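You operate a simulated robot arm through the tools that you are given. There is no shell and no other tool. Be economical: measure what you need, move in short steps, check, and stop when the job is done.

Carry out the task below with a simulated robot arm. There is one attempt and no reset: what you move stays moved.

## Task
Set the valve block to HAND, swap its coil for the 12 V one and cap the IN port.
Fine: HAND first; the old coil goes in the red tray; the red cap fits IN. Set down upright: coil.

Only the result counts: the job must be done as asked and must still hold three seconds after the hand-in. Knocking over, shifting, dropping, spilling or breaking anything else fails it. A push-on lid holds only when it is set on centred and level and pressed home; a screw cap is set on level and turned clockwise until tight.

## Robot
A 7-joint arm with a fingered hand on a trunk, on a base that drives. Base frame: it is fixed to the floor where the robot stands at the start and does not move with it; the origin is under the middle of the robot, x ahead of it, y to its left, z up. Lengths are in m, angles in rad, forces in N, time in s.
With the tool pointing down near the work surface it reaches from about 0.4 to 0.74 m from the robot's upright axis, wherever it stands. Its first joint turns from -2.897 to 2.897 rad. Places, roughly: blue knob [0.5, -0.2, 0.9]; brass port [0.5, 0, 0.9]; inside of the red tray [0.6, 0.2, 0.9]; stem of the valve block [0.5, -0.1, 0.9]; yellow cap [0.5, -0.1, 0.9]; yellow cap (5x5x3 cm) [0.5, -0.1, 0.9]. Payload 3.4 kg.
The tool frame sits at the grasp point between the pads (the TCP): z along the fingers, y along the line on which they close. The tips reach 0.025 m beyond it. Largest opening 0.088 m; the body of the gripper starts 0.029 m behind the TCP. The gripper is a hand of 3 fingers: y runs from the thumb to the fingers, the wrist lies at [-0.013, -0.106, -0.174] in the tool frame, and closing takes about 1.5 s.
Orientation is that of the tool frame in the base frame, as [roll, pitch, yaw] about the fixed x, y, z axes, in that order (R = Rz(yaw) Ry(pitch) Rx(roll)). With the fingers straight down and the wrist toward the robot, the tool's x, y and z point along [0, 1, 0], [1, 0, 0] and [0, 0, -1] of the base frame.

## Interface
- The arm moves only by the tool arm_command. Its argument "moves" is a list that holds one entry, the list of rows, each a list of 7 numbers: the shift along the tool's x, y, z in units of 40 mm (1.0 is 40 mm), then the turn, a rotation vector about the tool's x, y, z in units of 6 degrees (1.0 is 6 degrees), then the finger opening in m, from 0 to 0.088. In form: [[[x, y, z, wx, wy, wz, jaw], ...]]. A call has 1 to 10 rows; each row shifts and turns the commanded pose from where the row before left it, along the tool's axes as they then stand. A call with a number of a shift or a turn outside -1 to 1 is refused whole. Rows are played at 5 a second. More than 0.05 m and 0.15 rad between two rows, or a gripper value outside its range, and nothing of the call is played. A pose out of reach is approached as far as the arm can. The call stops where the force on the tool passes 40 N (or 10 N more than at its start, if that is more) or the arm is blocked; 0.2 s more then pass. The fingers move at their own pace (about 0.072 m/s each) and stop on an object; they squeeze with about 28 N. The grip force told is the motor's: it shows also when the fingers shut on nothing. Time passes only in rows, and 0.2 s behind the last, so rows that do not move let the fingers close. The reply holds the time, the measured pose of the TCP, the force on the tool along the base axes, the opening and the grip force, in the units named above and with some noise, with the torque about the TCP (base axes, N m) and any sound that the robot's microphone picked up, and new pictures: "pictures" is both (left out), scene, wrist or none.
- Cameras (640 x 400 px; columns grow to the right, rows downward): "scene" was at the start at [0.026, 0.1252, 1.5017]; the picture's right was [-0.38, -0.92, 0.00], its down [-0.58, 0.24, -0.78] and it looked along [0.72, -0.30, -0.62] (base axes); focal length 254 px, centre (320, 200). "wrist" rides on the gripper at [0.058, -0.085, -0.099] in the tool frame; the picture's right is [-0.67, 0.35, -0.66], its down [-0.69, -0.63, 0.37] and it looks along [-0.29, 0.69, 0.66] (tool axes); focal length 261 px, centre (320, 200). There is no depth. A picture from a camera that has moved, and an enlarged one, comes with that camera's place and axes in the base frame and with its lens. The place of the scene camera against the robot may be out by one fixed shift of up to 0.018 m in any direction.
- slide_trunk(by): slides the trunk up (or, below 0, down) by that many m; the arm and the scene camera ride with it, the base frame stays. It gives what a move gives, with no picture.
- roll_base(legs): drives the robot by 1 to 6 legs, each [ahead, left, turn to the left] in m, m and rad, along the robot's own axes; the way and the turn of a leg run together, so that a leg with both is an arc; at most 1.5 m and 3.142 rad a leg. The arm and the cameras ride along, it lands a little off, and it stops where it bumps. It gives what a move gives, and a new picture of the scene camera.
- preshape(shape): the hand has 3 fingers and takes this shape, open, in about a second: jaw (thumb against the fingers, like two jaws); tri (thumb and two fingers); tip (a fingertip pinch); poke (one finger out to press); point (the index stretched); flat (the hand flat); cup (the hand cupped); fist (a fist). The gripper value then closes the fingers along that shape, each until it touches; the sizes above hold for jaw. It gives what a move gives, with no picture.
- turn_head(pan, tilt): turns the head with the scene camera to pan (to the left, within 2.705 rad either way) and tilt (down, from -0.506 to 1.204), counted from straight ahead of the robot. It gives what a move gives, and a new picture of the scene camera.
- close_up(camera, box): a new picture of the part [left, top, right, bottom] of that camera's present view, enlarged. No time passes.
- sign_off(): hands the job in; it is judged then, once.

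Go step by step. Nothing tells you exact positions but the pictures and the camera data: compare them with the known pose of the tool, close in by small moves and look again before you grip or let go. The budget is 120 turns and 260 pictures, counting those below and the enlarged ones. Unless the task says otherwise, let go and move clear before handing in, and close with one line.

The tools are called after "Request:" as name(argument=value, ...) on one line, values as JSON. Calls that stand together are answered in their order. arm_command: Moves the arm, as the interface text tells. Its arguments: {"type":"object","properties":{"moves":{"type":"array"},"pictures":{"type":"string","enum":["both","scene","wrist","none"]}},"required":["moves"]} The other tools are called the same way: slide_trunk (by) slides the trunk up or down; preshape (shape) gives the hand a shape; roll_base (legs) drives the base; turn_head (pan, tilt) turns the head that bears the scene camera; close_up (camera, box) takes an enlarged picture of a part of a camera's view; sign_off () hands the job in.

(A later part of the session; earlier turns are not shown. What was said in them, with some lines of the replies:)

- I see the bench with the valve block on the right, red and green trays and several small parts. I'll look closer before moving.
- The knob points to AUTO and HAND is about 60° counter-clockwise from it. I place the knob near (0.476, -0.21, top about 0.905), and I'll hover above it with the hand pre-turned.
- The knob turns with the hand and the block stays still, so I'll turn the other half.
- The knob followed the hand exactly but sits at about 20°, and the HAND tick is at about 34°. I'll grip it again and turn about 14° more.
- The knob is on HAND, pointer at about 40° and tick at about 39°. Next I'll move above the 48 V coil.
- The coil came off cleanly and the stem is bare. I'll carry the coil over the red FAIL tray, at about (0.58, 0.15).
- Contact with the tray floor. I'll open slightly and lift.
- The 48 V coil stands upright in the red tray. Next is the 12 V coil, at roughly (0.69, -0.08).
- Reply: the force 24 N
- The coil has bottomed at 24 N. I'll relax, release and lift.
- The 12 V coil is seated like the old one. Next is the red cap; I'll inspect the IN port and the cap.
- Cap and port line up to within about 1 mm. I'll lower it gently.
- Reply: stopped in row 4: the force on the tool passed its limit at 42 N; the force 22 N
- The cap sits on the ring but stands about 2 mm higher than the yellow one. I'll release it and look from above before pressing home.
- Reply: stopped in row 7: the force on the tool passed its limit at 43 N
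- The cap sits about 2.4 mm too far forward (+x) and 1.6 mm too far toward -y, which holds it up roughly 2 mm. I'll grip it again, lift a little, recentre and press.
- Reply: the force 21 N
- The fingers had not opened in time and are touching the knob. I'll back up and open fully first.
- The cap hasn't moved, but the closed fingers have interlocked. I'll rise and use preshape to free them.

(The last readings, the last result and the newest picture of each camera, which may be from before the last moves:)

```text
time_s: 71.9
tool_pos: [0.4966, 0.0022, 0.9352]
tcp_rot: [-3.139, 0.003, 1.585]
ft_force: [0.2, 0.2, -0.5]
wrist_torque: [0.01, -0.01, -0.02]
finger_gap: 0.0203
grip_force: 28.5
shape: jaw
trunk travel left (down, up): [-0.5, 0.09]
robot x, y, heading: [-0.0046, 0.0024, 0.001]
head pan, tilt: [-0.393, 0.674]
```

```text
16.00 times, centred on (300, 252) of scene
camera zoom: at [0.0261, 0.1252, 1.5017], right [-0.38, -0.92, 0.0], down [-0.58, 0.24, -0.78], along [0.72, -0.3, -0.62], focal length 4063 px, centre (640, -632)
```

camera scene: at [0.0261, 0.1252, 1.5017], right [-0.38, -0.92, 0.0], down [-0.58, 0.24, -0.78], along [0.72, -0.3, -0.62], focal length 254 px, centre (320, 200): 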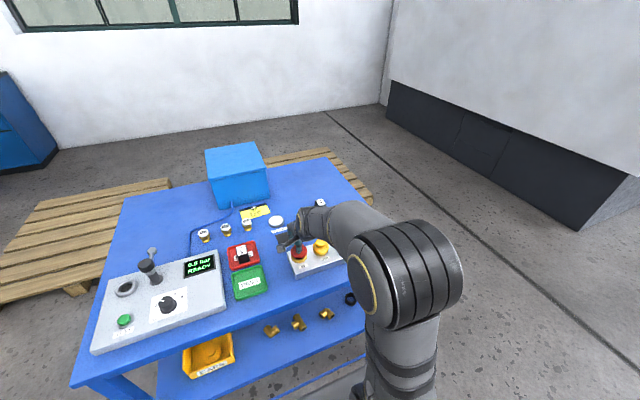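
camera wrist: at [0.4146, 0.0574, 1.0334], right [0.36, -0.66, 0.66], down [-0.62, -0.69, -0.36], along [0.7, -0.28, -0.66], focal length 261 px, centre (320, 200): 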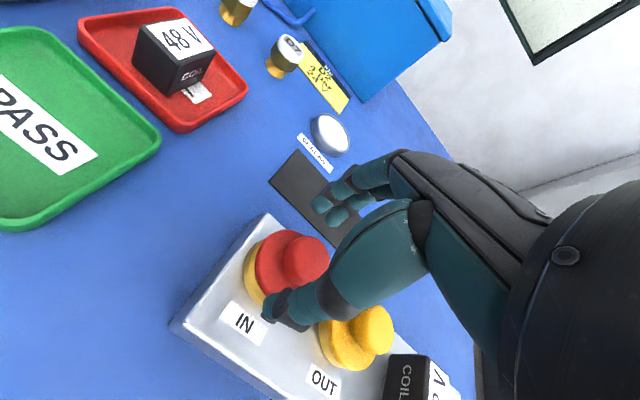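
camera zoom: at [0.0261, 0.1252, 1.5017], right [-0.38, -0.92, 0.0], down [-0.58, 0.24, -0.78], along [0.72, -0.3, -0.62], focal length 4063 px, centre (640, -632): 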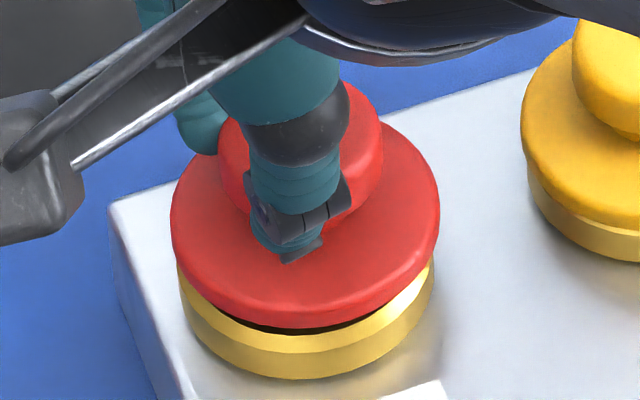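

Request:
arm_command(moves=[[[0, 0.028, 0.05, 0, 0, 0, 0.01], [0, 0, 0.06, 0, 0, 0, 0.01], [0, 0, 0.05, 0, 0, 0, 0.01], [0, 0, 0.05, 0, 0, 0, 0.01], [0, 0, 0.05, 0, 0, 0, 0.01], [0, 0, 0.05, 0, 0, 0, 0.01], [0, 0, 0, 0, 0, 0, 0.01]]], pictures="none")

Request:
close_up(camera="wrist", box=[220, 210, 320, 310])

Request:
close_up(camera="scene", box=[288, 240, 312, 264])

```text
time_s: 73.5
tool_pos: [0.4985, 0.0046, 0.9258]
tcp_rot: [3.134, 0.002, 1.584]
ft_force: [4.7, 7.8, 35.7]
wrist_torque: [0.14, -0.17, 0.05]
finger_gap: 0.0221
grip_force: 27.7
shape: jaw
trunk travel left (down, up): [-0.5, 0.09]
robot x, y, heading: [0.0003, -0.0011, -0.001]
head pan, tilt: [-0.393, 0.674]
heard: snap
```

```text
4.00 times, centred on (270, 260) of wrist
camera zoom: at [0.4115, 0.0599, 1.0243], right [0.35, -0.66, 0.66], down [-0.62, -0.7, -0.37], along [0.7, -0.28, -0.66], focal length 1043 px, centre (520, -40)
```

zoom: 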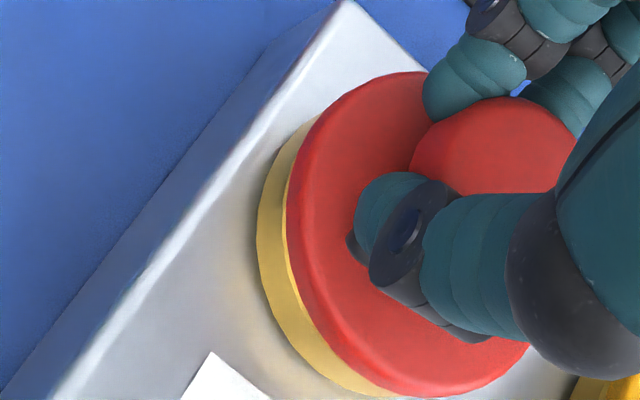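

```text
16.00 times, centred on (300, 252) of scene
camera zoom: at [0.0234, 0.1266, 1.5019], right [-0.38, -0.92, 0.0], down [-0.57, 0.24, -0.78], along [0.72, -0.3, -0.62], focal length 4063 px, centre (640, -632)
```

zoom: 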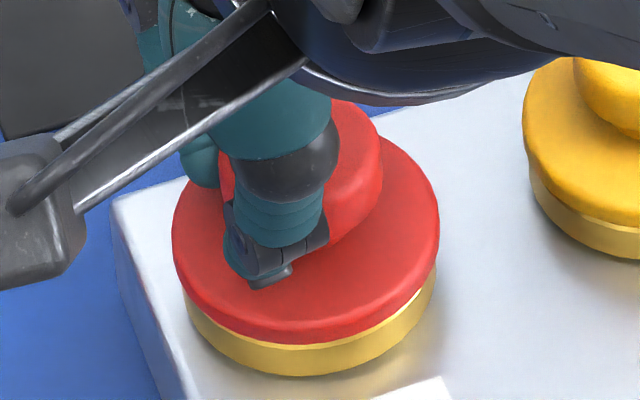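

A snap: the cap is home. I'll relax, release, move clear and check everything.

Request:
arm_command(moves=[[[0, 0, -0.08, 0, 0, 0, 0.01], [0, 0, -0.05, 0, 0, 0, 0.025], [0, 0, 0, 0, 0, 0, 0.05], [0, 0, 0, 0, 0, 0, 0.06], [0, 0, 0, 0, 0, 0, 0.06], [0, 0, -0.5, 0, 0, 0, 0.06], [0, 0, -1, 0, 0, 0, 0.06], [0, 0, -1, 0, 0, 0, 0.06], [-0.5, -0.8, -0.5, 0, 0, 0, 0.06], [-0.5, -0.8, -0.5, 0, 0, 0, 0.06]]], pictures="both")

Request:
close_up(camera="scene", box=[230, 200, 380, 290])

Request:
close_up(camera="scene", box=[285, 235, 333, 267])

```text
time_s: 75.7
tool_pos: [0.4331, -0.0396, 1.0676]
tcp_rot: [-3.14, 0.0, 1.587]
ft_force: [0.3, 0.1, 0.2]
wrist_torque: [0.0, -0.04, 0.01]
finger_gap: 0.0598
grip_force: 0.1
shape: jaw
trunk travel left (down, up): [-0.5, 0.09]
robot x, y, heading: [-0.0021, 0.0003, -0.0]
head pan, tilt: [-0.393, 0.674]
camera scene: at [0.0256, 0.1251, 1.5017], right [-0.38, -0.92, 0.0], down [-0.58, 0.24, -0.78], along [0.72, -0.3, -0.62], focal length 254 px, centre (320, 200)
camera wrist: at [0.3479, 0.017, 1.1671], right [0.36, -0.66, 0.66], down [-0.62, -0.69, -0.36], along [0.7, -0.28, -0.66], focal length 261 px, centre (320, 200)
```

scene: 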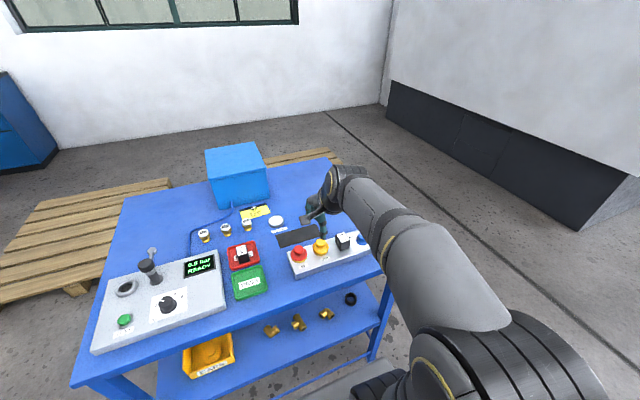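
wrist: 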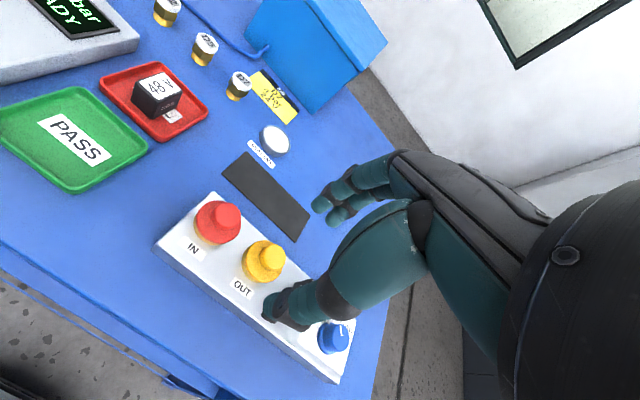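

```text
4.27 times, centred on (305, 245) of scene
camera zoom: at [0.0256, 0.1251, 1.5017], right [-0.38, -0.92, 0.0], down [-0.58, 0.24, -0.78], along [0.72, -0.3, -0.62], focal length 1083 px, centre (384, 8)
```

zoom: 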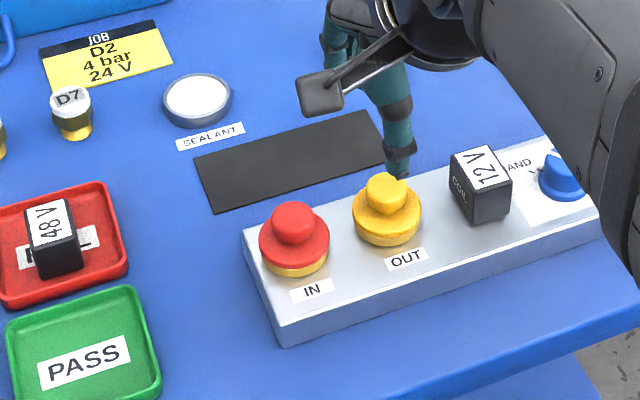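

```text
12.50 times, centred on (309, 251) of scene
camera zoom: at [0.0256, 0.1251, 1.5017], right [-0.38, -0.92, 0.0], down [-0.58, 0.24, -0.78], along [0.72, -0.3, -0.62], focal length 3174 px, centre (458, -438)
```

zoom: 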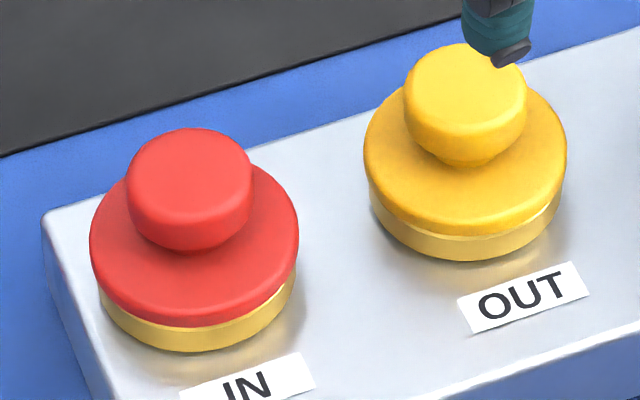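

Request:
close_up(camera="wrist", box=[300, 305, 370, 365])

Request:
arm_command(moves=[[[0, -0.5, -0.8, 0, 0, 0, 0.06], [0.9, 0, -0.4, 0, 0, 0, 0.06], [1, 0, 0, 0, 0, 0, 0.06], [1, 0, 0, 0, 0, 0, 0.06], [0, 0, 0, 0, 0, 0, 0.06]]], pictures="none")

Request:
close_up(camera="scene", box=[330, 220, 390, 258])

```text
6.67 times, centred on (335, 335) of wrist
camera zoom: at [0.3479, 0.017, 1.1671], right [0.36, -0.66, 0.66], down [-0.62, -0.69, -0.36], along [0.7, -0.28, -0.66], focal length 1738 px, centre (220, -700)
```

zoom: 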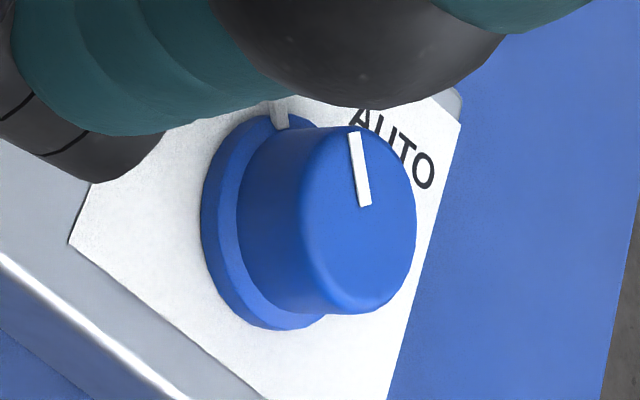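

```text
time_s: 76.9
tool_pos: [0.4132, 0.0779, 1.1174]
tcp_rot: [-3.14, 0.002, 1.586]
ft_force: [0.0, -0.5, 0.3]
wrist_torque: [0.02, 0.01, -0.02]
finger_gap: 0.0597
grip_force: 0.1
shape: jaw
trunk travel left (down, up): [-0.5, 0.09]
robot x, y, heading: [0.0024, 0.0013, 0.002]
head pan, tilt: [-0.393, 0.674]
```

```text
10.53 times, centred on (360, 239) of scene
camera zoom: at [0.0262, 0.1253, 1.5017], right [-0.38, -0.92, 0.0], down [-0.58, 0.24, -0.78], along [0.72, -0.3, -0.62], focal length 2673 px, centre (-101, -210)
```

zoom: 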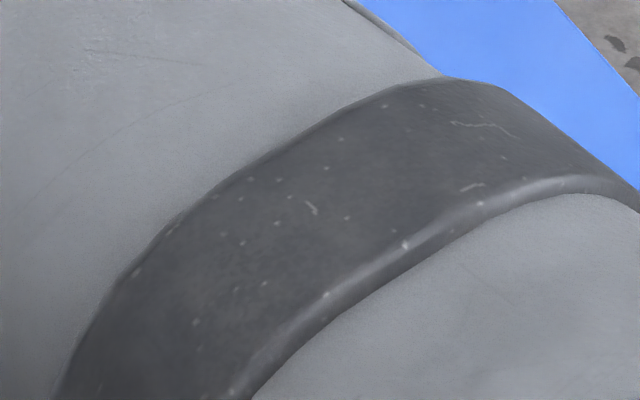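

Request:
arm_command(moves=[[[-0.9, -0.2, -0.3, 0, 0, 0, 0.06], [-0.9, -0.2, -0.3, 0, 0, 0, 0.06], [-0.9, -0.2, -0.3, 0, 0, 0, 0.06], [-0.9, -0.2, -0.3, 0, 0, 0, 0.06], [-0.9, -0.2, -0.2, 0, 0, 0, 0.06], [-0.9, 0, 0, 0, 0, 0, 0.06], [0, 0, 0, 0, 0, 0, 0.06]]], pictures="wrist")

Request:
close_up(camera="wrist", box=[220, 225, 300, 285])

Request:
close_up(camera="scene", box=[330, 220, 390, 258])

```text
time_s: 78.5
tool_pos: [0.3752, -0.1392, 1.1741]
tcp_rot: [-3.139, 0.001, 1.584]
ft_force: [-0.2, -0.3, -0.6]
wrist_torque: [0.0, -0.01, -0.01]
finger_gap: 0.0599
grip_force: 0.0
shape: jaw
trunk travel left (down, up): [-0.5, 0.09]
robot x, y, heading: [0.0042, -0.0021, 0.004]
head pan, tilt: [-0.393, 0.674]
camera wrist: at [0.2894, -0.0834, 1.2728], right [0.36, -0.66, 0.66], down [-0.62, -0.69, -0.36], along [0.7, -0.28, -0.66], focal length 261 px, centre (320, 200)
```

wrist: 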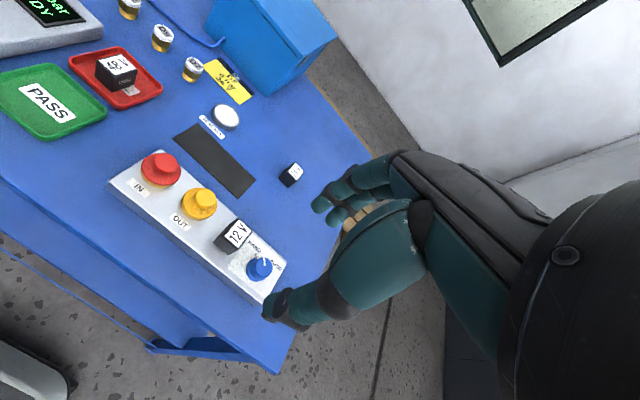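

```text
6.67 times, centred on (260, 255) of wrist
camera zoom: at [0.2894, -0.0834, 1.2728], right [0.36, -0.66, 0.66], down [-0.62, -0.69, -0.36], along [0.7, -0.28, -0.66], focal length 1738 px, centre (720, -167)
```

zoom: 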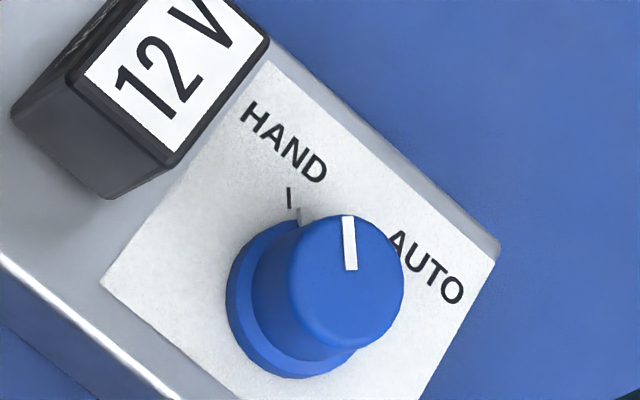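

```text
10.53 times, centred on (360, 239) of scene
camera zoom: at [0.0262, 0.1251, 1.5017], right [-0.38, -0.92, 0.0], down [-0.58, 0.24, -0.78], along [0.72, -0.3, -0.62], focal length 2673 px, centre (-101, -210)
```

zoom: 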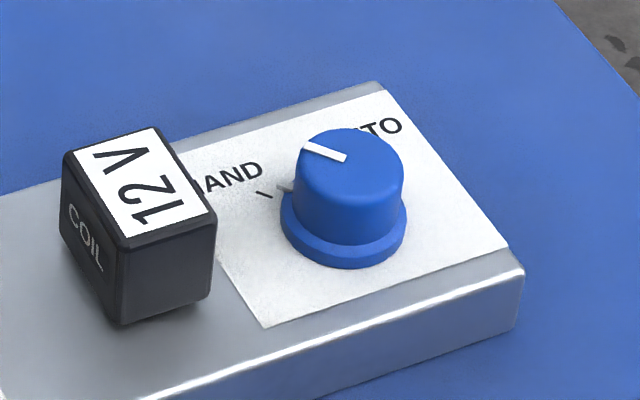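

The knob pointer lines up with HAND. The 12 V coil is seated like the old one, the 48 V coil stands in the red tray, the red cap snapped onto IN, and the arm is clear, so I'm handing in.

Request:
sign_off()

```text
The job is handed in.
```

The job is handed in: the valve block is set to HAND, the 12 V coil is on the stem, the 48 V coil is upright in the red tray, and the red cap is snapped onto IN.
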